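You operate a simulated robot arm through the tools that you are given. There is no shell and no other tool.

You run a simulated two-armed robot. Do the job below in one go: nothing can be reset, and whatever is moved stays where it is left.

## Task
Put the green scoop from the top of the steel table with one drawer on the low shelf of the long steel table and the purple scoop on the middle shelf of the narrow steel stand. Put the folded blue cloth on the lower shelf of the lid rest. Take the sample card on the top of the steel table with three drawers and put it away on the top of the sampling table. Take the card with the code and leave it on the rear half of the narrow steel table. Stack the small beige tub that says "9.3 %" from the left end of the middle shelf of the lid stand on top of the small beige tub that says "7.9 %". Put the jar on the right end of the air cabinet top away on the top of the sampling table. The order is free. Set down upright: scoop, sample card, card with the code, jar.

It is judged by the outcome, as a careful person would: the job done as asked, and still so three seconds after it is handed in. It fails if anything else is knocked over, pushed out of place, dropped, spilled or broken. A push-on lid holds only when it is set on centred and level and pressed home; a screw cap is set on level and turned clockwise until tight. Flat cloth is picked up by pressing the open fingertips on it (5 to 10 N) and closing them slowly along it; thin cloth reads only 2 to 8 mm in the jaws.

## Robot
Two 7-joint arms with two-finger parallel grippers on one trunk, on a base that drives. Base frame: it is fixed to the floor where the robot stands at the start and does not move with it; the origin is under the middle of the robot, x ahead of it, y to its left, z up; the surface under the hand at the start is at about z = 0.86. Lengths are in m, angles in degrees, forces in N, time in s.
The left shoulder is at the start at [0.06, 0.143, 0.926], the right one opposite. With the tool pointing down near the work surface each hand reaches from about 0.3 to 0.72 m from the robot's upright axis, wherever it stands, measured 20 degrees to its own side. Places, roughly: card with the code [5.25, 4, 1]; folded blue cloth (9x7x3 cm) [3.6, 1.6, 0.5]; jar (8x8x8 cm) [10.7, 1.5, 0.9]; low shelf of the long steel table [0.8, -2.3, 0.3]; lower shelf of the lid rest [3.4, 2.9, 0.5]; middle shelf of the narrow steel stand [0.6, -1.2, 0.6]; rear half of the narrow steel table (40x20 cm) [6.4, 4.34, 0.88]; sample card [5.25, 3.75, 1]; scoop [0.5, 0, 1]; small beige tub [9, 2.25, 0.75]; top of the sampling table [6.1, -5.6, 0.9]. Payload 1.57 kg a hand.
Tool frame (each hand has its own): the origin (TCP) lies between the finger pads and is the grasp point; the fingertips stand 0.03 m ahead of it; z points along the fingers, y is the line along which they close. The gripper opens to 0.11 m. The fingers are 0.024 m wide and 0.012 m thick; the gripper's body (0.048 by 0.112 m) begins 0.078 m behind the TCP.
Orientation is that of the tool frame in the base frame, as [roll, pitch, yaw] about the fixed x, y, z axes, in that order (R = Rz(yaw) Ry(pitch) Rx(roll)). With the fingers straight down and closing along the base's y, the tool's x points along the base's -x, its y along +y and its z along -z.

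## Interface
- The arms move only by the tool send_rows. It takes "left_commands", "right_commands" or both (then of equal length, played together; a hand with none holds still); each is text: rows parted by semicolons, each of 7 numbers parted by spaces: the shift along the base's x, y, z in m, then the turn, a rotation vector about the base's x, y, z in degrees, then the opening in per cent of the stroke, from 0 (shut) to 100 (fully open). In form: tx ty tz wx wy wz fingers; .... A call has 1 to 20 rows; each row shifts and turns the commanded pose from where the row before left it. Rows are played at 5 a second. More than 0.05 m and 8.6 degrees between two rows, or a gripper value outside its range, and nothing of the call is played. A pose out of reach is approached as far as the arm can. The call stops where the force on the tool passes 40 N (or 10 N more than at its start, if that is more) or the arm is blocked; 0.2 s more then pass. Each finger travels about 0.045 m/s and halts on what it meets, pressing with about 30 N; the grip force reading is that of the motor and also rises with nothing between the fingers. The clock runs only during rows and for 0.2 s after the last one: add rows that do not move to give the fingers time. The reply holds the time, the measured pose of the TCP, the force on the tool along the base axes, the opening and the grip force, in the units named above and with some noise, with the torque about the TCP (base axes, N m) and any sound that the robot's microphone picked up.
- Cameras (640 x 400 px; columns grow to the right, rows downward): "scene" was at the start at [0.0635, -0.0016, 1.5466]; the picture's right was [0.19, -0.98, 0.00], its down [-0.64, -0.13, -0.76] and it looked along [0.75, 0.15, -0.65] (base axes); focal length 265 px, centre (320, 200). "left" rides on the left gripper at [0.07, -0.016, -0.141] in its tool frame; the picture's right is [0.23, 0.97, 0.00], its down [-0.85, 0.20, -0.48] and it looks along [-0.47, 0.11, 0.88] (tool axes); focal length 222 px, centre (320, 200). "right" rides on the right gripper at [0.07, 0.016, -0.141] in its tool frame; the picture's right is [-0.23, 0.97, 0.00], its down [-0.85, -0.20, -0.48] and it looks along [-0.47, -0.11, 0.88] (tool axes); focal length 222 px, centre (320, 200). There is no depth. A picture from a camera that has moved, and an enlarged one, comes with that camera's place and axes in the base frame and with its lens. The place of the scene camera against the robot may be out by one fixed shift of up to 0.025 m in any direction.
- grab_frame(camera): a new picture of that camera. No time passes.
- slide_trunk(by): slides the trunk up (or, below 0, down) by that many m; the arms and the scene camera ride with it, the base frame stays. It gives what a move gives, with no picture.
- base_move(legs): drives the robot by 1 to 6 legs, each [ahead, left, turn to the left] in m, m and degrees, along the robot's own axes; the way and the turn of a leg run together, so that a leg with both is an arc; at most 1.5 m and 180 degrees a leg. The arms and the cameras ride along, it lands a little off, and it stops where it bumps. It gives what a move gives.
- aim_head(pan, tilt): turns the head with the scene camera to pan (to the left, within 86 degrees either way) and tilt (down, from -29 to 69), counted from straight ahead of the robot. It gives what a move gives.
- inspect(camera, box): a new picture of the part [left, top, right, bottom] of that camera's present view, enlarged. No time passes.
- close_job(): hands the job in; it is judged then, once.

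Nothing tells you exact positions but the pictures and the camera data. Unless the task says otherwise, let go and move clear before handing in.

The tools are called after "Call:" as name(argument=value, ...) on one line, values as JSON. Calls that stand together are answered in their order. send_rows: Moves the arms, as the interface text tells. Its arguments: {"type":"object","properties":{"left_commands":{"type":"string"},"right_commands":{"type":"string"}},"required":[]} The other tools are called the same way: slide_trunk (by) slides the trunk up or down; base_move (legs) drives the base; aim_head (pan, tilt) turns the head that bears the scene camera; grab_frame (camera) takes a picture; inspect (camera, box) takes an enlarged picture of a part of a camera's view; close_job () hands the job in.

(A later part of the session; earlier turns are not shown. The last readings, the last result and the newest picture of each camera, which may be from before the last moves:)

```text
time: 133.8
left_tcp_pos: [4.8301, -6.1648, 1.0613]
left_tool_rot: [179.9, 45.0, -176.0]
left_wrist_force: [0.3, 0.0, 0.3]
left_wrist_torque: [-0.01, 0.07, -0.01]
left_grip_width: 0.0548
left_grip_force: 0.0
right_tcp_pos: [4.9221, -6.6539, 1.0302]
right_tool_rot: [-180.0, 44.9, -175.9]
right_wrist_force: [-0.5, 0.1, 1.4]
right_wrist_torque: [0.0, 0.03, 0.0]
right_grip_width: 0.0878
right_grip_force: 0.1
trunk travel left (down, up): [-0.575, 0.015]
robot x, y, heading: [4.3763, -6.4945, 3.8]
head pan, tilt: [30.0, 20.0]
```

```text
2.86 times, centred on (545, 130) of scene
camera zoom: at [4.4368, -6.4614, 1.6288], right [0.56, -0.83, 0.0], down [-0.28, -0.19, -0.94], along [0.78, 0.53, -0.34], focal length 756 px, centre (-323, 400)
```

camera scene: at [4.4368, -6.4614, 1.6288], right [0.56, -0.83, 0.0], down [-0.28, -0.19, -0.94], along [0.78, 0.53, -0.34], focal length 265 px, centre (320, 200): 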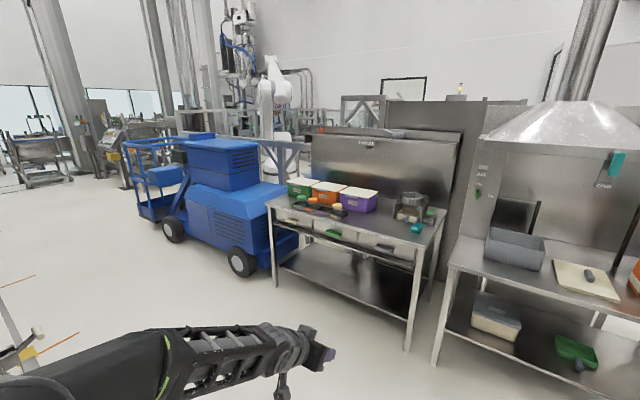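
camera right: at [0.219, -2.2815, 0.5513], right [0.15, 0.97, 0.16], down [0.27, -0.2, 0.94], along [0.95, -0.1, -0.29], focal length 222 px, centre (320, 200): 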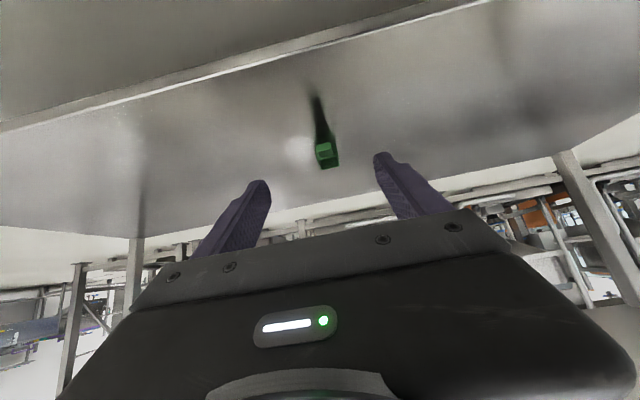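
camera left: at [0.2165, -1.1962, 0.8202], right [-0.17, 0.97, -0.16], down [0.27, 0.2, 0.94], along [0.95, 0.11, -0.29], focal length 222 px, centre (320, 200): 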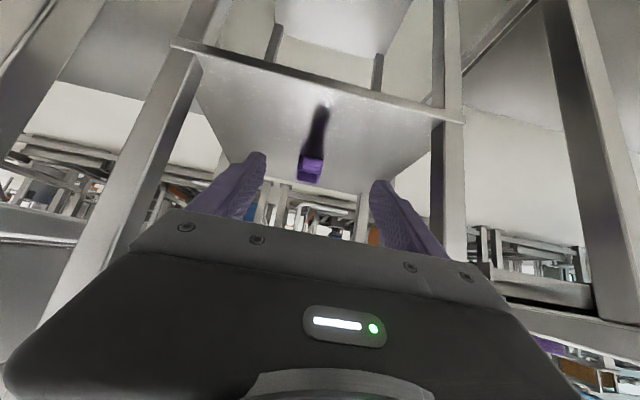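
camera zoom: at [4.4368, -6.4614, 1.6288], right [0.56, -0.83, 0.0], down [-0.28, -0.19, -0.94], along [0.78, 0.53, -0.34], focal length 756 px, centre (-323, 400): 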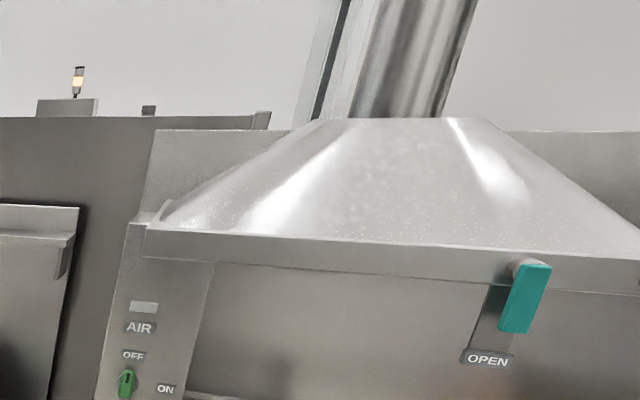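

The table is labelled SAMPLES — that's the sampling table. I turn left to look up the aisle behind the rack.

Call:
base_move(legs=[[0, 0, 86.2], [0, -0.85, 0]])

Call:
aim_head(pan=0, tilt=20)

Call:
grab_frame(camera="scene")

Call:
inspect(camera="scene", box=[200, 80, 420, 220])

```text
time: 142.1
left_tcp_pos: [4.9269, -6.0051, 1.0606]
left_tool_rot: [-179.9, 45.0, -88.1]
left_wrist_force: [-1.1, 0.1, 0.6]
left_wrist_torque: [0.0, -0.03, 0.04]
left_grip_width: 0.0549
left_grip_force: 0.0
right_tcp_pos: [5.4195, -5.9312, 1.0324]
right_tool_rot: [179.8, 45.0, -88.2]
right_wrist_force: [1.3, 0.0, 0.7]
right_wrist_torque: [-0.03, 0.03, 0.04]
right_grip_width: 0.0878
right_grip_force: 0.1
trunk travel left (down, up): [-0.575, 0.015]
robot x, y, heading: [5.2413, -6.4665, 91.8]
head pan, tilt: [30.0, 20.0]
```

```text
time: 143.1
left_tcp_pos: [4.9262, -6.0045, 1.061]
left_tool_rot: [179.9, 45.1, -88.1]
left_wrist_force: [0.3, -0.8, -0.2]
left_wrist_torque: [0.0, 0.02, -0.03]
left_grip_width: 0.0552
left_grip_force: 0.0
right_tcp_pos: [5.418, -5.9306, 1.0319]
right_tool_rot: [179.9, 45.0, -88.1]
right_wrist_force: [-0.3, -0.2, 0.0]
right_wrist_torque: [-0.01, 0.01, -0.02]
right_grip_width: 0.0876
right_grip_force: 0.0
trunk travel left (down, up): [-0.575, 0.015]
robot x, y, heading: [5.2382, -6.4696, 91.9]
head pan, tilt: [0.0, 20.0]
```

```text
taken
camera scene: at [5.2469, -6.4224, 1.6288], right [1.0, 0.03, 0.0], down [0.01, -0.34, -0.94], along [-0.03, 0.94, -0.34], focal length 265 px, centre (320, 200)
```

scene: 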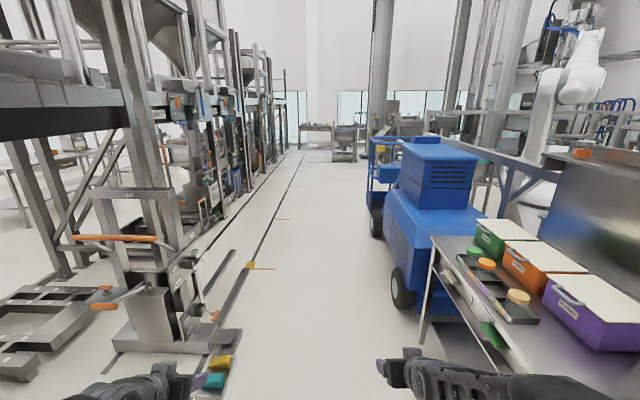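

```text
2.86 times, centred on (310, 150) of scene
camera zoom: at [5.2469, -6.4224, 1.6288], right [1.0, 0.03, 0.0], down [0.01, -0.34, -0.94], along [-0.03, 0.94, -0.34], focal length 756 px, centre (349, 343)
```

zoom: 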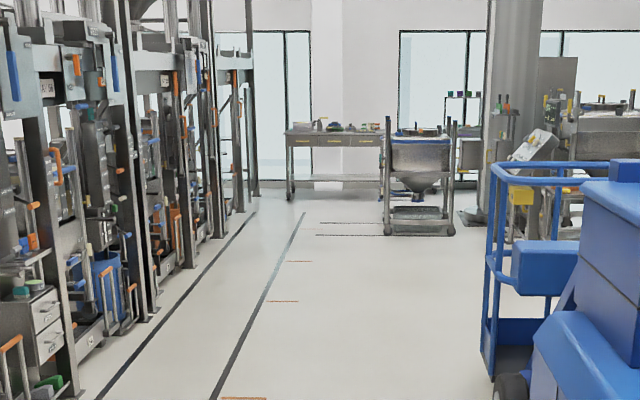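

The aisle (x≈4.7–5.85) is clear toward +y; the three-drawer table stands at its far end. I drive up it.

Call:
base_move(legs=[[0, 0, -1.9], [1.2, 0, 0]])

Call:
grab_frame(camera="scene")

```text
time: 149.5
left_tcp_pos: [4.9615, -4.7978, 1.06]
left_tool_rot: [-180.0, 44.9, -91.0]
left_wrist_force: [-0.6, -0.2, -0.1]
left_wrist_torque: [0.01, 0.0, -0.01]
left_grip_width: 0.055
left_grip_force: 0.1
right_tcp_pos: [5.4559, -4.7492, 1.0314]
right_tool_rot: [180.0, 45.0, -91.1]
right_wrist_force: [-1.0, -0.6, 0.5]
right_wrist_torque: [-0.02, -0.03, 0.0]
right_grip_width: 0.0877
right_grip_force: 0.0
trunk travel left (down, up): [-0.575, 0.015]
robot x, y, heading: [5.2495, -5.2741, 88.8]
head pan, tilt: [0.0, 20.0]
```

```text
taken
camera scene: at [5.2609, -5.2303, 1.6288], right [1.0, -0.02, 0.0], down [-0.01, -0.34, -0.94], along [0.02, 0.94, -0.34], focal length 265 px, centre (320, 200)
```

scene: 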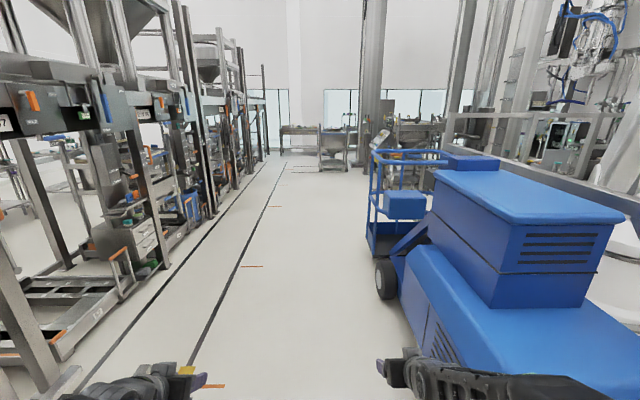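

Call:
base_move(legs=[[0.3, 0, 1.2], [1.4, 0.25, 0], [1.5, 0, 0], [1.4, 0, 0]])

Call:
grab_frame(camera="scene")

Call:
aim_head(pan=45, tilt=25)

Call:
grab_frame(camera="scene")

Call:
aim_head(pan=-50, tilt=15)

Call:
grab_frame(camera="scene")

```text
time: 171.7
left_tcp_pos: [4.8099, -0.2127, 1.0604]
left_tool_rot: [179.9, 45.0, -91.9]
left_wrist_force: [-0.5, -0.1, 0.0]
left_wrist_torque: [-0.03, 0.02, -0.03]
left_grip_width: 0.0551
left_grip_force: 0.0
right_tcp_pos: [5.3046, -0.1723, 1.0318]
right_tool_rot: [179.9, 45.0, -91.8]
right_wrist_force: [0.0, -0.1, 0.2]
right_wrist_torque: [0.02, 0.02, 0.0]
right_grip_width: 0.088
right_grip_force: 0.0
trunk travel left (down, up): [-0.575, 0.015]
robot x, y, heading: [5.0929, -0.6921, 88.1]
head pan, tilt: [0.0, 20.0]
```

```text
taken
camera scene: at [5.1022, -0.6496, 1.6288], right [1.0, -0.03, 0.0], down [-0.01, -0.34, -0.94], along [0.03, 0.94, -0.34], focal length 265 px, centre (320, 200)
```

scene: 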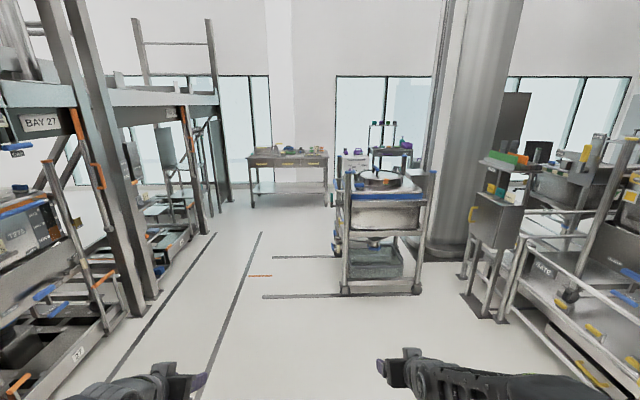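

```text
time: 172.9
left_tcp_pos: [4.8086, -0.2139, 1.0611]
left_tool_rot: [180.0, 45.0, -91.9]
left_wrist_force: [-0.5, 0.1, -0.3]
left_wrist_torque: [-0.01, 0.0, -0.01]
left_grip_width: 0.0547
left_grip_force: 0.1
right_tcp_pos: [5.3054, -0.1723, 1.0319]
right_tool_rot: [179.9, 45.0, -91.8]
right_wrist_force: [0.4, -0.1, -0.3]
right_wrist_torque: [0.01, 0.01, 0.01]
right_grip_width: 0.0882
right_grip_force: 0.2
trunk travel left (down, up): [-0.575, 0.015]
robot x, y, heading: [5.0925, -0.6955, 87.9]
head pan, tilt: [45.0, 25.0]
```

```text
taken
camera scene: at [5.0363, -0.6758, 1.6207], right [0.73, 0.68, 0.0], down [0.29, -0.31, -0.91], along [-0.62, 0.66, -0.42], focal length 265 px, centre (320, 200)
```

scene: 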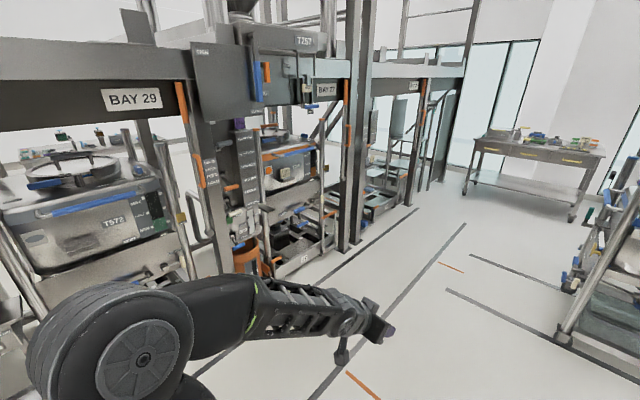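

```text
time: 174.6
left_tcp_pos: [4.8079, -0.2139, 1.0609]
left_tool_rot: [-180.0, 45.0, -91.9]
left_wrist_force: [-0.2, 0.0, 0.8]
left_wrist_torque: [-0.01, 0.0, 0.01]
left_grip_width: 0.0551
left_grip_force: 0.1
right_tcp_pos: [5.3044, -0.1716, 1.0322]
right_tool_rot: [180.0, 45.1, -91.9]
right_wrist_force: [1.0, 0.4, -0.1]
right_wrist_torque: [0.03, 0.04, -0.02]
right_grip_width: 0.088
right_grip_force: 0.0
trunk travel left (down, up): [-0.575, 0.015]
robot x, y, heading: [5.0876, -0.6949, 88.3]
head pan, tilt: [-50.0, 15.0]
```

```text
taken
camera scene: at [5.1726, -0.6854, 1.637], right [0.62, -0.79, 0.0], down [-0.2, -0.16, -0.97], along [0.76, 0.6, -0.26], focal length 265 px, centre (320, 200)
```

scene: 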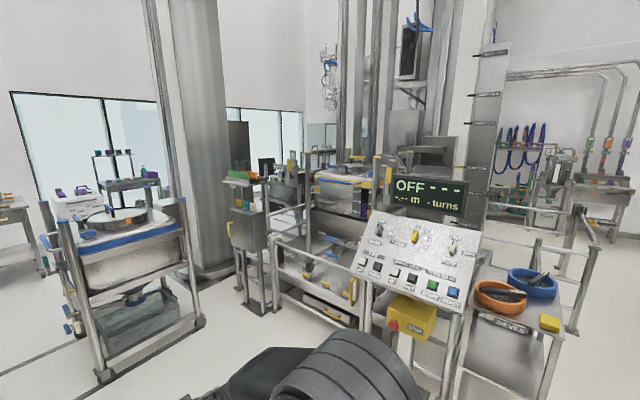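

The aisle opens toward the three-drawer table; cloth and lid rest should be in the bays on the left. I drive further and look left.

Call:
base_move(legs=[[0.9, 0.45, 2], [0.7, 0.05, 0]])

Call:
aim_head(pan=70, tilt=30)

Call:
grab_frame(camera="scene")

Call:
aim_head(pan=35, tilt=30)

Call:
grab_frame(camera="scene")

```text
time: 183.2
left_tcp_pos: [4.3242, 1.3844, 1.0617]
left_tool_rot: [-180.0, 45.0, -90.3]
left_wrist_force: [-0.6, 0.5, 0.5]
left_wrist_torque: [0.0, 0.02, 0.0]
left_grip_width: 0.0548
left_grip_force: 0.1
right_tcp_pos: [4.8191, 1.4395, 1.0308]
right_tool_rot: [179.9, 45.0, -90.3]
right_wrist_force: [0.4, 0.2, 0.4]
right_wrist_torque: [-0.02, 0.04, -0.01]
right_grip_width: 0.088
right_grip_force: 0.3
trunk travel left (down, up): [-0.575, 0.015]
robot x, y, heading: [4.6211, 0.9107, 89.6]
head pan, tilt: [-50.0, 15.0]
```

```text
time: 185.2
left_tcp_pos: [4.3249, 1.384, 1.0617]
left_tool_rot: [-179.9, 45.1, -90.3]
left_wrist_force: [-0.6, -0.3, -0.7]
left_wrist_torque: [0.03, 0.01, -0.01]
left_grip_width: 0.0549
left_grip_force: 0.1
right_tcp_pos: [4.8186, 1.44, 1.0321]
right_tool_rot: [179.9, 45.0, -90.3]
right_wrist_force: [0.0, 0.5, -0.1]
right_wrist_torque: [0.0, -0.01, 0.01]
right_grip_width: 0.088
right_grip_force: 0.1
trunk travel left (down, up): [-0.575, 0.015]
robot x, y, heading: [4.6178, 0.9095, 89.7]
head pan, tilt: [70.0, 30.0]
```

```text
taken
camera scene: at [4.5443, 0.8937, 1.6128], right [0.35, 0.94, 0.0], down [0.47, -0.17, -0.87], along [-0.81, 0.3, -0.5], focal length 265 px, centre (320, 200)
```

scene: 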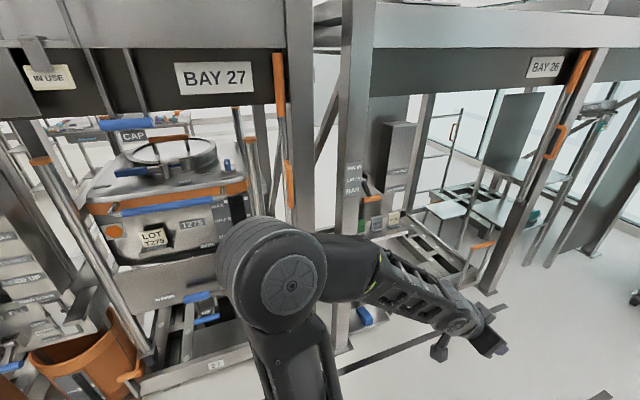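

```text
time: 186.2
left_tcp_pos: [4.3238, 1.3833, 1.0605]
left_tool_rot: [180.0, 44.9, -90.3]
left_wrist_force: [0.7, 0.2, 0.7]
left_wrist_torque: [-0.02, -0.02, 0.02]
left_grip_width: 0.0549
left_grip_force: 0.0
right_tcp_pos: [4.82, 1.4387, 1.0319]
right_tool_rot: [179.9, 44.9, -90.2]
right_wrist_force: [0.5, -0.9, 0.0]
right_wrist_torque: [-0.01, -0.02, -0.03]
right_grip_width: 0.0884
right_grip_force: 0.1
trunk travel left (down, up): [-0.575, 0.015]
robot x, y, heading: [4.6171, 0.9094, 89.7]
head pan, tilt: [35.0, 30.0]
```

```text
taken
camera scene: at [4.5776, 0.9366, 1.6128], right [0.82, 0.57, 0.0], down [0.28, -0.41, -0.87], along [-0.49, 0.71, -0.5], focal length 265 px, centre (320, 200)
```

scene: 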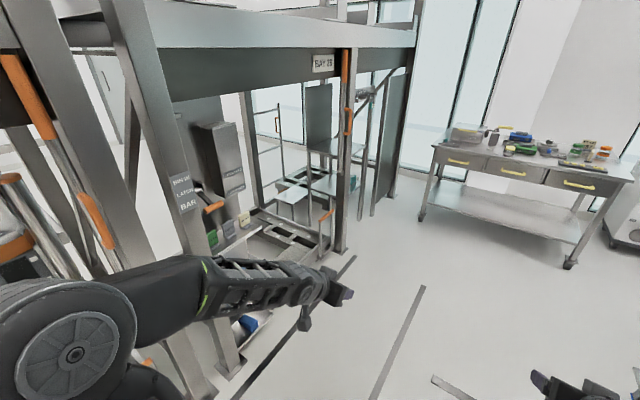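

I see something blue low near a rack post around (3.8, 1.4). I move up and turn to face the bays (heading 180°).

Call:
base_move(legs=[[0.65, -0.1, 0], [0, 0, 90]])

Call:
aim_head(pan=0, tilt=35)

Call:
grab_frame(camera="scene")

Call:
aim_head(pan=-45, tilt=30)

Call:
grab_frame(camera="scene")

```text
time: 193.7
left_tcp_pos: [4.2551, 1.2613, 1.0608]
left_tool_rot: [-179.9, 45.0, -0.1]
left_wrist_force: [-0.6, 0.1, 0.5]
left_wrist_torque: [0.02, 0.01, 0.03]
left_grip_width: 0.055
left_grip_force: 0.1
right_tcp_pos: [4.1992, 1.7557, 1.0326]
right_tool_rot: [-180.0, 45.0, -0.3]
right_wrist_force: [-0.3, -1.1, 1.2]
right_wrist_torque: [0.01, -0.04, 0.0]
right_grip_width: 0.088
right_grip_force: 0.0
trunk travel left (down, up): [-0.575, 0.015]
robot x, y, heading: [4.7277, 1.5583, 179.7]
head pan, tilt: [35.0, 30.0]
```

```text
time: 194.7
left_tcp_pos: [4.2547, 1.262, 1.0606]
left_tool_rot: [-179.9, 45.0, -0.2]
left_wrist_force: [0.2, -0.4, -0.4]
left_wrist_torque: [0.01, -0.01, -0.01]
left_grip_width: 0.0551
left_grip_force: 0.0
right_tcp_pos: [4.1984, 1.7562, 1.0318]
right_tool_rot: [179.9, 45.0, -0.3]
right_wrist_force: [0.4, 0.6, 0.6]
right_wrist_torque: [-0.04, -0.01, -0.03]
right_grip_width: 0.0877
right_grip_force: 0.1
trunk travel left (down, up): [-0.575, 0.015]
robot x, y, heading: [4.7285, 1.5541, 179.7]
head pan, tilt: [0.0, 35.0]
```

```text
taken
camera scene: at [4.6806, 1.5384, 1.605], right [0.0, 1.0, 0.0], down [0.57, 0.0, -0.82], along [-0.82, 0.0, -0.57], focal length 265 px, centre (320, 200)
```

scene: 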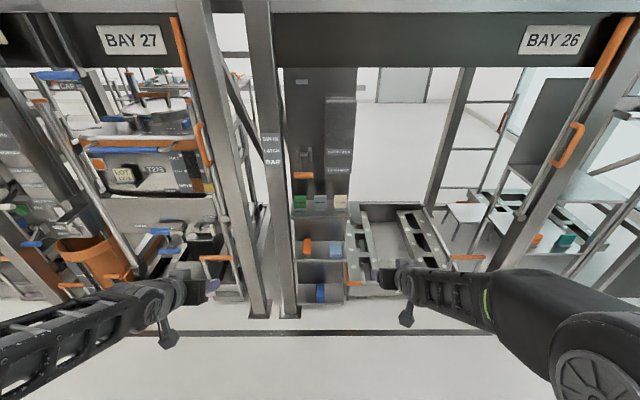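

```text
time: 195.8
left_tcp_pos: [4.2555, 1.2625, 1.0602]
left_tool_rot: [180.0, 45.1, -0.2]
left_wrist_force: [-0.8, -1.0, 0.2]
left_wrist_torque: [-0.01, 0.0, -0.02]
left_grip_width: 0.055
left_grip_force: 0.1
right_tcp_pos: [4.1983, 1.7555, 1.0316]
right_tool_rot: [-179.9, 45.0, -0.2]
right_wrist_force: [-0.3, -0.2, 0.7]
right_wrist_torque: [0.0, 0.01, -0.02]
right_grip_width: 0.0879
right_grip_force: 0.1
trunk travel left (down, up): [-0.575, 0.015]
robot x, y, heading: [4.7298, 1.557, 180.0]
head pan, tilt: [-45.0, 30.0]
```

```text
taken
camera scene: at [4.705, 1.6022, 1.6128], right [0.71, 0.7, 0.0], down [0.35, -0.35, -0.87], along [-0.61, 0.61, -0.5], focal length 265 px, centre (320, 200)
```

scene: 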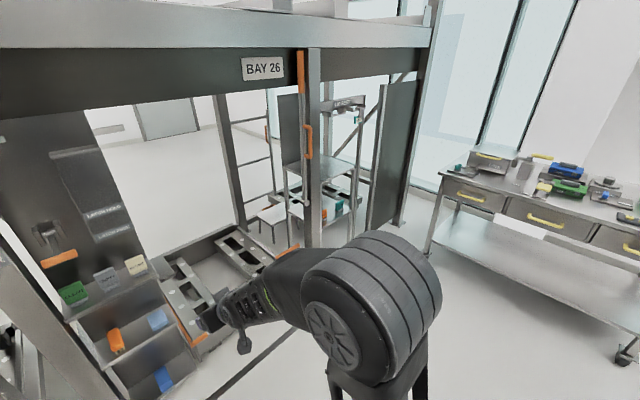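

A cubby unit between the bays holds coloured items: green/grey/cream on its top, orange and light blue in the middle, dark blue at the bottom. I zoom in.

Call:
aim_head(pan=0, tilt=40)

Call:
inspect(camera="scene", box=[250, 120, 400, 280])

Call:
aim_head(pan=-40, tilt=20)

Call:
inspect(camera="scene", box=[220, 100, 440, 280])

```text
time: 197.0
left_tcp_pos: [4.2546, 1.2612, 1.0617]
left_tool_rot: [-180.0, 45.0, -0.2]
left_wrist_force: [0.5, -0.3, 0.2]
left_wrist_torque: [0.0, 0.02, 0.02]
left_grip_width: 0.055
left_grip_force: 0.0
right_tcp_pos: [4.1976, 1.7556, 1.0313]
right_tool_rot: [179.9, 45.0, -0.2]
right_wrist_force: [0.2, -0.4, 0.5]
right_wrist_torque: [0.0, -0.03, -0.01]
right_grip_width: 0.088
right_grip_force: 0.2
trunk travel left (down, up): [-0.575, 0.015]
robot x, y, heading: [4.7269, 1.5582, 179.8]
head pan, tilt: [0.0, 40.0]
```

```text
2.50 times, centred on (325, 200) of scene
camera zoom: at [4.6837, 1.5385, 1.5974], right [0.01, 1.0, 0.0], down [0.64, 0.0, -0.77], along [-0.77, 0.0, -0.64], focal length 661 px, centre (308, 200)
```

zoom: 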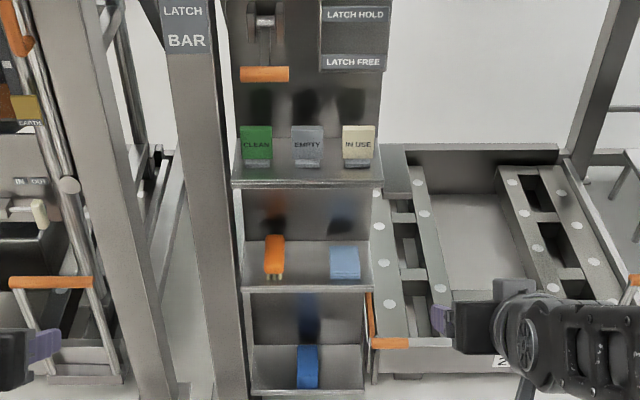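

```text
time: 198.0
left_tcp_pos: [4.2546, 1.2622, 1.0593]
left_tool_rot: [180.0, 45.0, -0.2]
left_wrist_force: [0.1, 1.0, -0.5]
left_wrist_torque: [0.0, 0.01, 0.01]
left_grip_width: 0.0551
left_grip_force: 0.0
right_tcp_pos: [4.1989, 1.7561, 1.0318]
right_tool_rot: [180.0, 45.1, -0.3]
right_wrist_force: [0.2, 0.1, -0.6]
right_wrist_torque: [0.02, 0.03, -0.02]
right_grip_width: 0.088
right_grip_force: 0.0
trunk travel left (down, up): [-0.575, 0.015]
robot x, y, heading: [4.728, 1.5538, 179.6]
head pan, tilt: [-40.0, 20.0]
```

```text
2.22 times, centred on (330, 190) of scene
camera zoom: at [4.6976, 1.5982, 1.6288], right [0.65, 0.76, 0.0], down [0.26, -0.22, -0.94], along [-0.72, 0.61, -0.34], focal length 588 px, centre (298, 222)
```

zoom: 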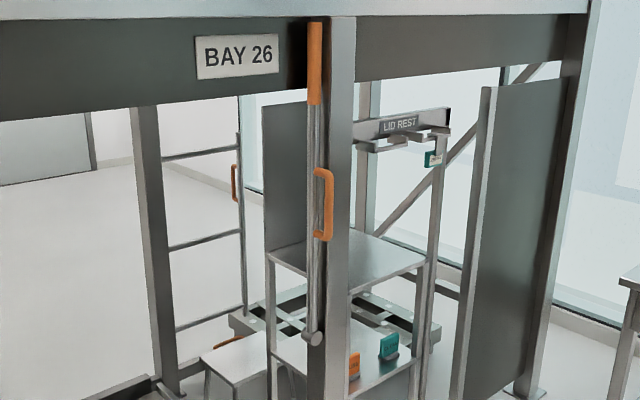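

The light-blue block on the cubby's middle shelf at about (3.59, 1.62, 0.5) is the folded cloth; the LID REST stands at about (3.4, 2.9). I lower the trunk, close in, and look with the right wrist camera.

Call:
slide_trunk(by=-0.35)

Call:
base_move(legs=[[0.22, 0.12, 0.3]])

Call:
aim_head(pan=-10, tilt=45)

Call:
grab_frame(camera="scene")

Call:
grab_frame(camera="right")

```text
time: 201.4
left_tcp_pos: [4.2538, 1.262, 0.7101]
left_tool_rot: [180.0, 45.0, -0.2]
left_wrist_force: [0.2, 0.1, -0.3]
left_wrist_torque: [-0.03, -0.03, 0.03]
left_grip_width: 0.0549
left_grip_force: 0.0
right_tcp_pos: [4.1993, 1.7575, 0.6816]
right_tool_rot: [180.0, 45.0, -0.3]
right_wrist_force: [-0.2, -0.2, 0.8]
right_wrist_torque: [0.02, -0.02, -0.02]
right_grip_width: 0.0879
right_grip_force: 0.2
trunk travel left (down, up): [-0.225, 0.365]
robot x, y, heading: [4.7288, 1.5542, 179.4]
head pan, tilt: [-40.0, 20.0]
```

```text
time: 203.3
left_tcp_pos: [4.0346, 1.1416, 0.7116]
left_tool_rot: [-180.0, 45.0, 0.0]
left_wrist_force: [-0.5, -0.4, 0.5]
left_wrist_torque: [-0.01, 0.01, 0.01]
left_grip_width: 0.055
left_grip_force: 0.0
right_tcp_pos: [3.9772, 1.634, 0.6821]
right_tool_rot: [179.9, 45.0, -0.1]
right_wrist_force: [0.9, -0.4, -1.3]
right_wrist_torque: [0.0, -0.01, 0.01]
right_grip_width: 0.088
right_grip_force: 0.1
trunk travel left (down, up): [-0.225, 0.365]
robot x, y, heading: [4.5049, 1.4397, 179.7]
head pan, tilt: [-40.0, 20.0]
```

```text
time: 204.2
left_tcp_pos: [4.0347, 1.1409, 0.7097]
left_tool_rot: [180.0, 44.9, 0.0]
left_wrist_force: [-1.3, -0.3, -0.2]
left_wrist_torque: [0.02, 0.05, -0.02]
left_grip_width: 0.0551
left_grip_force: 0.0
right_tcp_pos: [3.9764, 1.6344, 0.6806]
right_tool_rot: [179.9, 45.1, 0.0]
right_wrist_force: [0.2, 0.2, -0.4]
right_wrist_torque: [0.01, -0.01, -0.01]
right_grip_width: 0.0881
right_grip_force: 0.0
trunk travel left (down, up): [-0.225, 0.365]
robot x, y, heading: [4.5072, 1.4376, 179.7]
head pan, tilt: [-10.0, 45.0]
```

```text
taken
camera scene: at [4.4671, 1.4331, 1.2402], right [0.18, 0.98, 0.0], down [0.7, -0.12, -0.71], along [-0.7, 0.12, -0.71], focal length 265 px, centre (320, 200)
```

scene: 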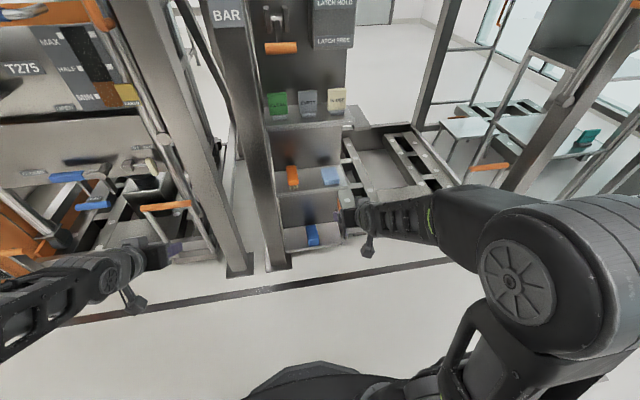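

```text
taken
camera right: at [4.1275, 1.6205, 0.7314], right [-0.16, -0.97, 0.16], down [-0.27, 0.2, 0.94], along [-0.95, 0.11, -0.29], focal length 222 px, centre (320, 200)
```

right: 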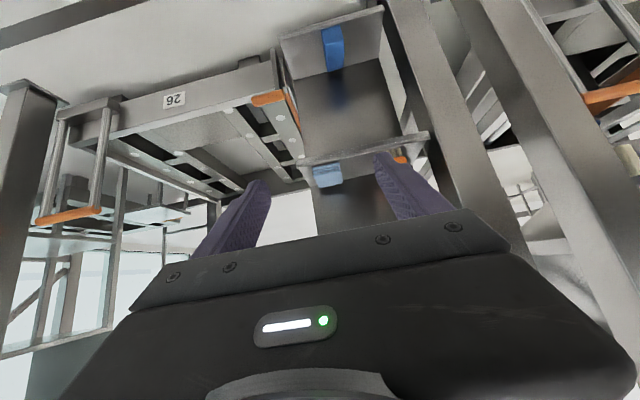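

Call:
inspect(camera="right", box=[250, 90, 450, 230])

Call:
inspect(camera="scene", box=[250, 80, 380, 270])

```text
2.86 times, centred on (350, 160) of right
camera zoom: at [4.1275, 1.6205, 0.7314], right [-0.16, -0.97, 0.16], down [-0.27, 0.2, 0.94], along [-0.95, 0.11, -0.29], focal length 635 px, centre (234, 314)
```

zoom: 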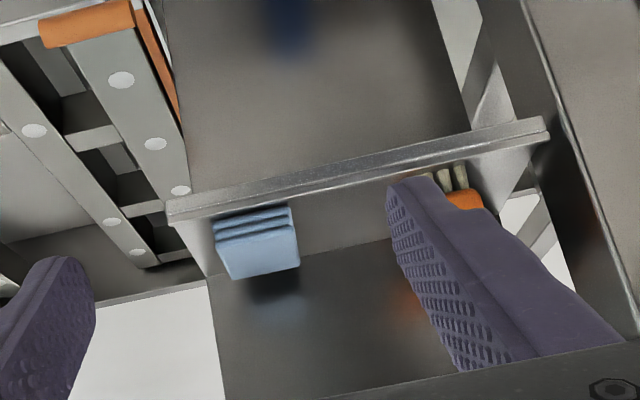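

```text
2.11 times, centred on (315, 175) of scene
camera zoom: at [4.4671, 1.4331, 1.2402], right [0.18, 0.98, 0.0], down [0.7, -0.12, -0.71], along [-0.7, 0.12, -0.71], focal length 557 px, centre (330, 253)
```

zoom: 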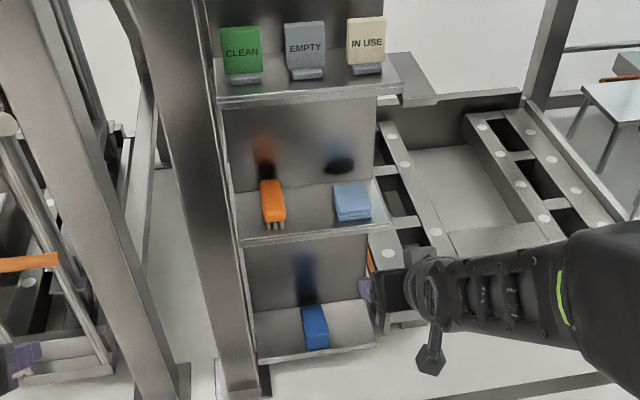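

The cloth is a folded stack at about x 3.55–3.64, y 1.615–1.685, top z≈0.51 on an open-sided shelf. I pull the left hand back, move closer, tilt the right hand flatter (60°) and line it up.

Call:
send_rows(left_commands="0.03 0 0.03 0 0 0 50; 0.03 0 0.03 0 0 0 50; 0.03 0 0.03 0 0 0 50; 0 0 0 0 0 0 50", right_commands="0 0 0 0 7.5 0 100; 0 0 0 0 7.5 0 100; 0 0 0 0 0 0 100; 0 0 0 0 0 0 100")

Call:
base_move(legs=[[0.12, 0, 0]])

Call:
grab_frame(camera="right")

Call:
inspect(camera="right", box=[220, 60, 420, 220])

```text
time: 205.2
left_tcp_pos: [4.124, 1.1409, 0.799]
left_tool_rot: [180.0, 45.1, -0.1]
left_wrist_force: [-0.2, 0.1, 0.4]
left_wrist_torque: [-0.02, -0.02, -0.02]
left_grip_width: 0.0551
left_grip_force: 0.0
right_tcp_pos: [3.977, 1.6353, 0.6818]
right_tool_rot: [179.9, 60.0, -0.1]
right_wrist_force: [0.3, 0.5, -0.7]
right_wrist_torque: [0.0, -0.02, -0.01]
right_grip_width: 0.1099
right_grip_force: 0.0
trunk travel left (down, up): [-0.225, 0.365]
robot x, y, heading: [4.5089, 1.4382, 180.0]
head pan, tilt: [-10.0, 45.0]
```

```text
time: 206.5
left_tcp_pos: [4.0026, 1.1414, 0.7982]
left_tool_rot: [179.9, 45.0, 0.0]
left_wrist_force: [0.0, -0.3, -0.2]
left_wrist_torque: [0.0, 0.01, 0.02]
left_grip_width: 0.055
left_grip_force: 0.0
right_tcp_pos: [3.8579, 1.6363, 0.6809]
right_tool_rot: [179.9, 60.0, -0.1]
right_wrist_force: [-0.2, -0.3, -0.5]
right_wrist_torque: [-0.02, 0.0, 0.01]
right_grip_width: 0.11
right_grip_force: 0.0
trunk travel left (down, up): [-0.225, 0.365]
robot x, y, heading: [4.3874, 1.4356, 179.8]
head pan, tilt: [-10.0, 45.0]
```

```text
taken
camera right: at [4.0155, 1.6207, 0.6909], right [-0.11, -0.97, 0.2], down [-0.01, 0.2, 0.98], along [-0.99, 0.11, -0.04], focal length 222 px, centre (320, 200)
```

right: 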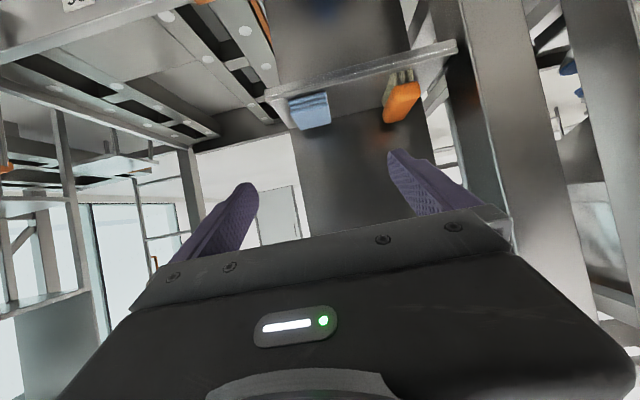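

```text
2.50 times, centred on (320, 140) of right
camera zoom: at [4.0155, 1.6207, 0.6909], right [-0.11, -0.97, 0.2], down [-0.01, 0.2, 0.98], along [-0.99, 0.11, -0.04], focal length 555 px, centre (320, 350)
```

zoom: 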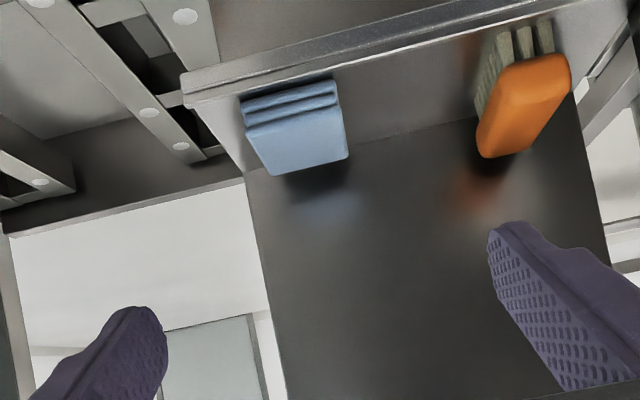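

Refined: the stack is centred near (3.595, 1.648), top z≈0.52, with a small lip at the shelf front. I move the hand in above it, then down around it.

Call:
send_rows(right_commands="-0.0145 0.003 -0.02 0 0 0 100; -0.0145 0.003 -0.02 0 0 0 100; -0.0145 0.003 -0.02 0 0 0 100; -0.0145 0.003 -0.02 0 0 0 100; -0.04 0 -0.002 0 0 0 100; -0.04 0 -0.002 0 0 0 100; -0.04 0 -0.002 0 0 0 100; -0.04 0 -0.002 0 0 0 100; -0.039 0 -0.002 0 0 0 100; 0 0 0 0 0 0 100")

Call:
grab_frame(camera="right")

Call:
grab_frame(camera="scene")

```text
time: 208.7
left_tcp_pos: [4.0028, 1.1411, 0.7992]
left_tool_rot: [-180.0, 45.0, 0.0]
left_wrist_force: [-1.1, 0.2, -0.2]
left_wrist_torque: [0.0, 0.0, 0.02]
left_grip_width: 0.0553
left_grip_force: 0.2
right_tcp_pos: [3.5996, 1.6467, 0.5907]
right_tool_rot: [179.8, 59.9, 0.0]
right_wrist_force: [0.0, 0.6, -0.8]
right_wrist_torque: [0.04, 0.0, -0.01]
right_grip_width: 0.1101
right_grip_force: 0.0
trunk travel left (down, up): [-0.225, 0.365]
robot x, y, heading: [4.3847, 1.4379, 179.7]
head pan, tilt: [-10.0, 45.0]
```

```text
taken
camera right: at [3.7583, 1.6315, 0.6004], right [-0.11, -0.97, 0.2], down [-0.01, 0.2, 0.98], along [-0.99, 0.11, -0.04], focal length 222 px, centre (320, 200)
```

right: 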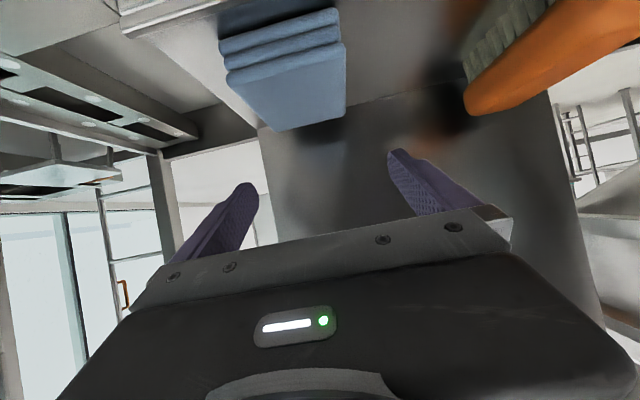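

```text
taken
camera scene: at [4.3468, 1.4332, 1.2401], right [0.17, 0.98, 0.0], down [0.7, -0.12, -0.71], along [-0.7, 0.12, -0.71], focal length 265 px, centre (320, 200)
```

scene: 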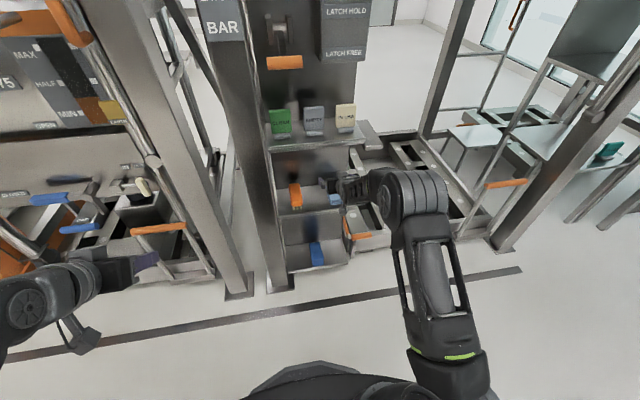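

Alignment is good. I lower around the stack.

Call:
send_rows(right_commands="0 0.001 -0.02 0 0 0 100; 0 0 -0.02 0 0 0 100; 0 0 -0.015 0 0 0 100; 0 0 -0.01 0 0 0 100; 0 0 0 0 0 0 100")

Call:
grab_frame(camera="right")

```text
time: 209.9
left_tcp_pos: [4.0047, 1.1411, 0.7985]
left_tool_rot: [180.0, 44.9, 0.0]
left_wrist_force: [-0.5, -0.7, -0.2]
left_wrist_torque: [0.01, -0.02, 0.0]
left_grip_width: 0.0552
left_grip_force: 0.0
right_tcp_pos: [3.5999, 1.648, 0.5263]
right_tool_rot: [179.9, 60.1, -0.1]
right_wrist_force: [-0.3, -0.3, 0.0]
right_wrist_torque: [-0.01, -0.01, 0.01]
right_grip_width: 0.11
right_grip_force: 0.1
trunk travel left (down, up): [-0.225, 0.365]
robot x, y, heading: [4.3858, 1.4374, 179.8]
head pan, tilt: [-10.0, 45.0]
```

```text
taken
camera right: at [3.7585, 1.6339, 0.5362], right [-0.11, -0.97, 0.2], down [-0.01, 0.2, 0.98], along [-0.99, 0.11, -0.04], focal length 222 px, centre (320, 200)
```

right: 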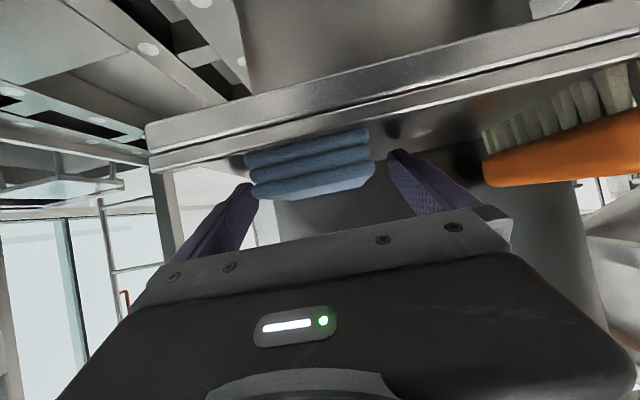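

Call:
send_rows(right_commands="0 0 -0.004 0 0 0 90; 0 0 0 0 0 0 80; 0 0 0 0 0 0 70; 0 0 0 0 0 0 60; 0 0 0 0 0 0 50; 0 0 0 0 0 0 40; 0 0 0 0 0 0 30; 0 0 0 0 0 0 20; 0 0 0 0 0 0 10; 0 0 0 0 0 0 0; 0 0 0 0 0 0 0")

Call:
grab_frame(camera="right")

```text
time: 212.3
left_tcp_pos: [4.0038, 1.1414, 0.8004]
left_tool_rot: [-180.0, 45.0, 0.0]
left_wrist_force: [0.4, 0.6, -0.1]
left_wrist_torque: [0.02, -0.02, -0.02]
left_grip_width: 0.055
left_grip_force: 0.0
right_tcp_pos: [3.5998, 1.6495, 0.525]
right_tool_rot: [180.0, 60.3, -0.1]
right_wrist_force: [-0.5, 9.7, 18.3]
right_wrist_torque: [0.6, 0.32, -0.13]
right_grip_width: 0.0671
right_grip_force: 30.5
trunk travel left (down, up): [-0.225, 0.365]
robot x, y, heading: [4.3839, 1.4386, 180.1]
head pan, tilt: [-10.0, 45.0]
```

```text
taken
camera right: at [3.7586, 1.6348, 0.534], right [-0.11, -0.97, 0.2], down [-0.01, 0.2, 0.98], along [-0.99, 0.11, -0.03], focal length 222 px, centre (320, 200)
```

right: 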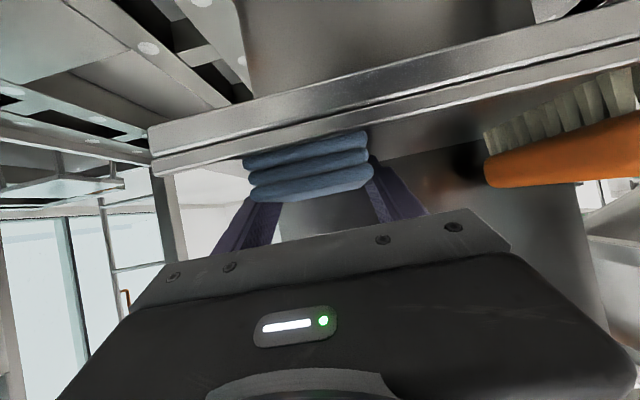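

The stack is gripped (67 mm; fingertips were touching the shelf). I lift it slowly clear of the lip.

Call:
send_rows(right_commands="0 0 0.008 0 0 0 0; 0 0 0.012 0 0 0 0; 0 0 0.015 0 0 0 0; 0 0 0.02 0 0 0 0; 0 0 0.02 0 0 0 0; 0 0 0 0 0 0 0")

Call:
grab_frame(camera="right")

Call:
grab_frame(camera="scene")

```text
time: 213.7
left_tcp_pos: [4.0017, 1.1408, 0.7985]
left_tool_rot: [180.0, 45.0, 0.1]
left_wrist_force: [-0.3, 0.4, -0.4]
left_wrist_torque: [-0.05, 0.01, -0.04]
left_grip_width: 0.055
left_grip_force: 0.1
right_tcp_pos: [3.6001, 1.6496, 0.5981]
right_tool_rot: [179.9, 59.9, -0.1]
right_wrist_force: [-0.5, -0.4, 0.2]
right_wrist_torque: [0.01, -0.01, -0.01]
right_grip_width: 0.0668
right_grip_force: 29.7
trunk travel left (down, up): [-0.225, 0.365]
robot x, y, heading: [4.3879, 1.4338, 180.1]
head pan, tilt: [-10.0, 45.0]
```

```text
taken
camera right: at [3.7583, 1.6341, 0.608], right [-0.11, -0.97, 0.2], down [-0.01, 0.2, 0.98], along [-0.99, 0.11, -0.04], focal length 222 px, centre (320, 200)
```

right: 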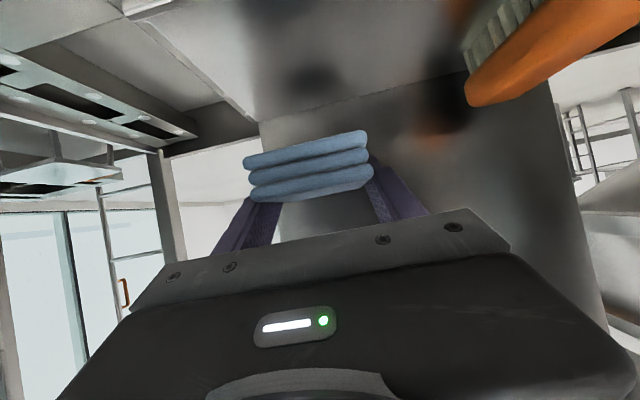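

```text
taken
camera scene: at [4.347, 1.4331, 1.2401], right [0.17, 0.98, 0.0], down [0.7, -0.12, -0.71], along [-0.7, 0.12, -0.71], focal length 265 px, centre (320, 200)
```

scene: 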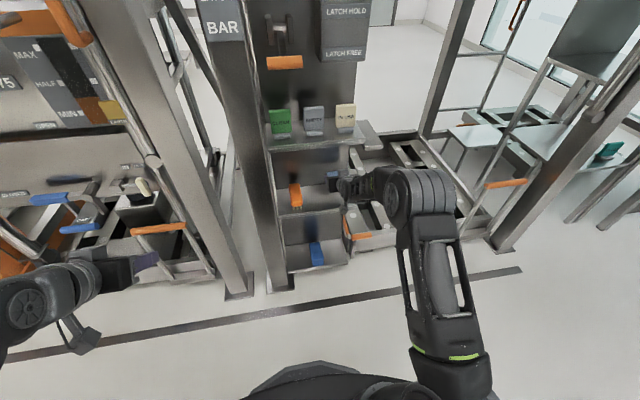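

The cloth is held. I withdraw it from the cubby and back off to go to the lid rest.

Call:
send_rows(right_commands="0.03 0 0.005 0 0 0 0; 0.04 0 0.005 0 0 0 0; 0.04 0 0.005 0 0 0 0; 0.04 0 0.005 0 0 0 0; 0.04 0 0.005 0 0 0 0; 0.04 0 0.005 0 0 0 0; 0.02 0 0 0 0 0 0; 0 0 0 0 0 0 0")

Call:
base_move(legs=[[-0.4, 0, 0], [0, -0.8, 0]])

Call:
aim_head(pan=-25, tilt=25)

Call:
grab_frame(camera="scene")

Call:
grab_frame(camera="right")

```text
time: 215.5
left_tcp_pos: [4.0027, 1.141, 0.7988]
left_tool_rot: [180.0, 45.1, -0.1]
left_wrist_force: [-0.5, -0.3, 1.0]
left_wrist_torque: [-0.01, 0.0, 0.0]
left_grip_width: 0.0549
left_grip_force: 0.0
right_tcp_pos: [3.8504, 1.6483, 0.6283]
right_tool_rot: [179.9, 60.0, -0.1]
right_wrist_force: [-0.1, -0.4, -0.5]
right_wrist_torque: [0.0, 0.0, 0.03]
right_grip_width: 0.0671
right_grip_force: 30.0
trunk travel left (down, up): [-0.225, 0.365]
robot x, y, heading: [4.3872, 1.4366, 179.9]
head pan, tilt: [-10.0, 45.0]
```

```text
time: 221.8
left_tcp_pos: [4.4008, 1.9443, 0.7991]
left_tool_rot: [-180.0, 45.0, -0.2]
left_wrist_force: [0.0, 0.2, -0.9]
left_wrist_torque: [0.01, -0.01, -0.01]
left_grip_width: 0.0551
left_grip_force: 0.0
right_tcp_pos: [4.2493, 2.4511, 0.629]
right_tool_rot: [180.0, 60.0, -0.3]
right_wrist_force: [0.0, 0.5, -0.4]
right_wrist_torque: [-0.02, 0.0, 0.02]
right_grip_width: 0.067
right_grip_force: 29.6
trunk travel left (down, up): [-0.225, 0.365]
robot x, y, heading: [4.7849, 2.2373, 179.4]
head pan, tilt: [-10.0, 45.0]
```

```text
time: 222.7
left_tcp_pos: [4.4008, 1.9439, 0.7987]
left_tool_rot: [-180.0, 44.8, -0.2]
left_wrist_force: [0.7, -0.2, 0.7]
left_wrist_torque: [-0.04, -0.01, 0.0]
left_grip_width: 0.055
left_grip_force: 0.0
right_tcp_pos: [4.2487, 2.4525, 0.6296]
right_tool_rot: [179.9, 60.1, -0.3]
right_wrist_force: [-0.2, -0.3, -0.5]
right_wrist_torque: [0.01, 0.01, 0.0]
right_grip_width: 0.0672
right_grip_force: 30.3
trunk travel left (down, up): [-0.225, 0.365]
robot x, y, heading: [4.7853, 2.2398, 179.7]
head pan, tilt: [-25.0, 25.0]
```

```text
taken
camera scene: at [4.7423, 2.2592, 1.2707], right [0.43, 0.9, 0.0], down [0.38, -0.18, -0.91], along [-0.82, 0.39, -0.42], focal length 265 px, centre (320, 200)
```

scene: 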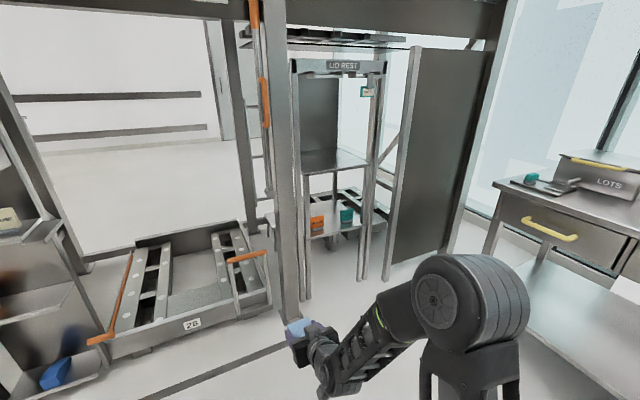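

```text
taken
camera right: at [4.4082, 2.437, 0.6384], right [-0.12, -0.97, 0.2], down [-0.01, 0.2, 0.98], along [-0.99, 0.11, -0.04], focal length 222 px, centre (320, 200)
```

right: 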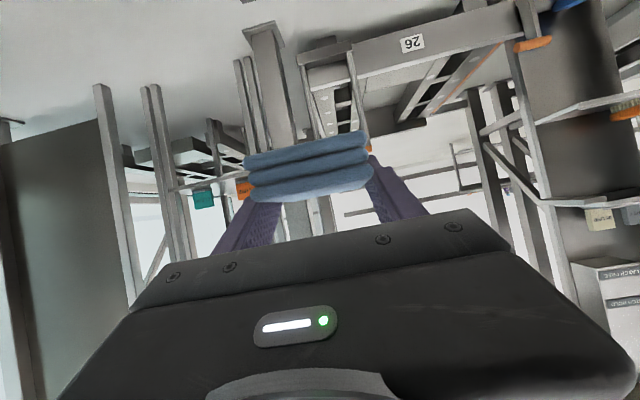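

Call:
inspect(camera="scene", box=[240, 40, 440, 320])

Call:
inspect(camera="right", box=[90, 80, 290, 260])

```text
1.43 times, centred on (340, 180) of scene
camera zoom: at [4.7423, 2.2592, 1.2707], right [0.43, 0.9, 0.0], down [0.38, -0.18, -0.91], along [-0.82, 0.39, -0.42], focal length 378 px, centre (291, 229)
```

zoom: 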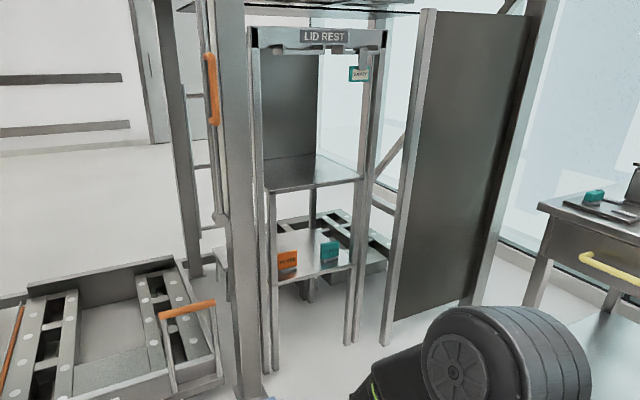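

```text
2.22 times, centred on (190, 170) of right
camera zoom: at [4.4082, 2.437, 0.6384], right [-0.12, -0.97, 0.2], down [-0.01, 0.2, 0.98], along [-0.99, 0.11, -0.04], focal length 494 px, centre (609, 267)
```

zoom: 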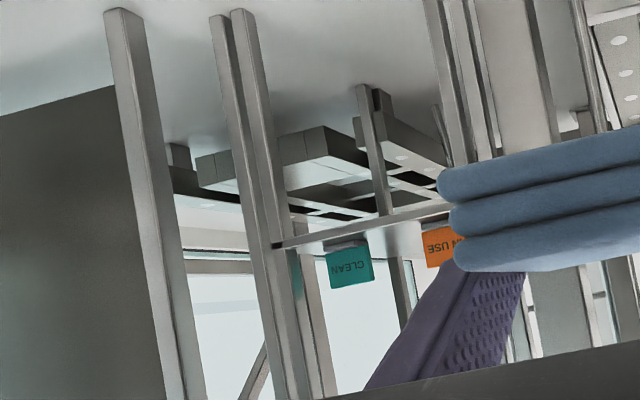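

The lid rest's lower shelf (z≈0.45) has two small signs near its front at y≈2.84 and 3.04, with the front at x≈3.57. I move in front of it for a closer look.

Call:
base_move(legs=[[0.2, -0.49, 0.3]])

Call:
grab_frame(camera="right")

Call:
aim_head(pan=-15, tilt=35)

Call:
inspect(camera="scene", box=[220, 60, 420, 280])

```text
time: 225.7
left_tcp_pos: [4.2036, 2.4183, 0.7987]
left_tool_rot: [-180.0, 45.0, 0.7]
left_wrist_force: [0.3, -0.7, 0.7]
left_wrist_torque: [-0.01, -0.03, -0.01]
left_grip_width: 0.0552
left_grip_force: 0.0
right_tcp_pos: [4.0439, 2.924, 0.6284]
right_tool_rot: [180.0, 60.1, 0.5]
right_wrist_force: [0.1, 0.7, 0.2]
right_wrist_torque: [0.02, 0.04, -0.01]
right_grip_width: 0.0672
right_grip_force: 29.7
trunk travel left (down, up): [-0.225, 0.365]
robot x, y, heading: [4.5873, 2.7171, -179.3]
head pan, tilt: [-25.0, 25.0]
```

```text
taken
camera right: at [4.2033, 2.9116, 0.6384], right [-0.1, -0.97, 0.2], down [-0.02, 0.2, 0.98], along [-0.99, 0.1, -0.04], focal length 222 px, centre (320, 200)
```

right: 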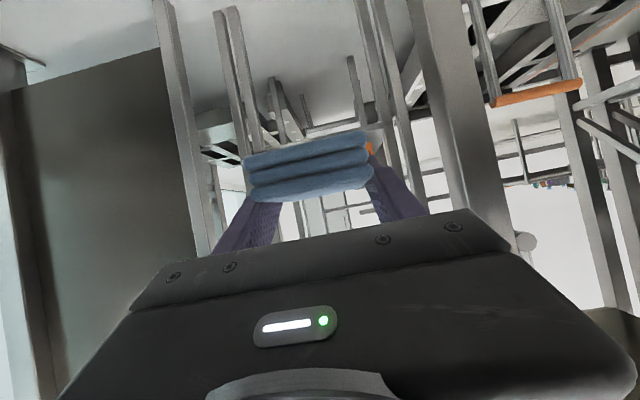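

```text
time: 226.4
left_tcp_pos: [4.2029, 2.4187, 0.7986]
left_tool_rot: [180.0, 45.0, 0.8]
left_wrist_force: [0.5, -0.5, 0.1]
left_wrist_torque: [0.06, -0.02, 0.0]
left_grip_width: 0.0551
left_grip_force: 0.0
right_tcp_pos: [4.0448, 2.9253, 0.6291]
right_tool_rot: [179.9, 59.9, 0.6]
right_wrist_force: [0.4, 0.0, -1.0]
right_wrist_torque: [-0.01, 0.01, 0.0]
right_grip_width: 0.0669
right_grip_force: 29.5
trunk travel left (down, up): [-0.225, 0.365]
robot x, y, heading: [4.5803, 2.7165, -179.5]
head pan, tilt: [-15.0, 35.0]
```

```text
1.82 times, centred on (320, 170) of scene
camera zoom: at [4.5386, 2.7231, 1.255], right [0.25, 0.97, 0.0], down [0.56, -0.14, -0.82], along [-0.79, 0.2, -0.57], focal length 481 px, centre (320, 254)
```

zoom: 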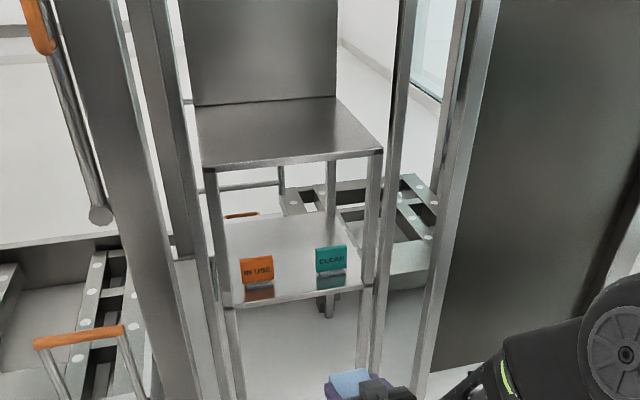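

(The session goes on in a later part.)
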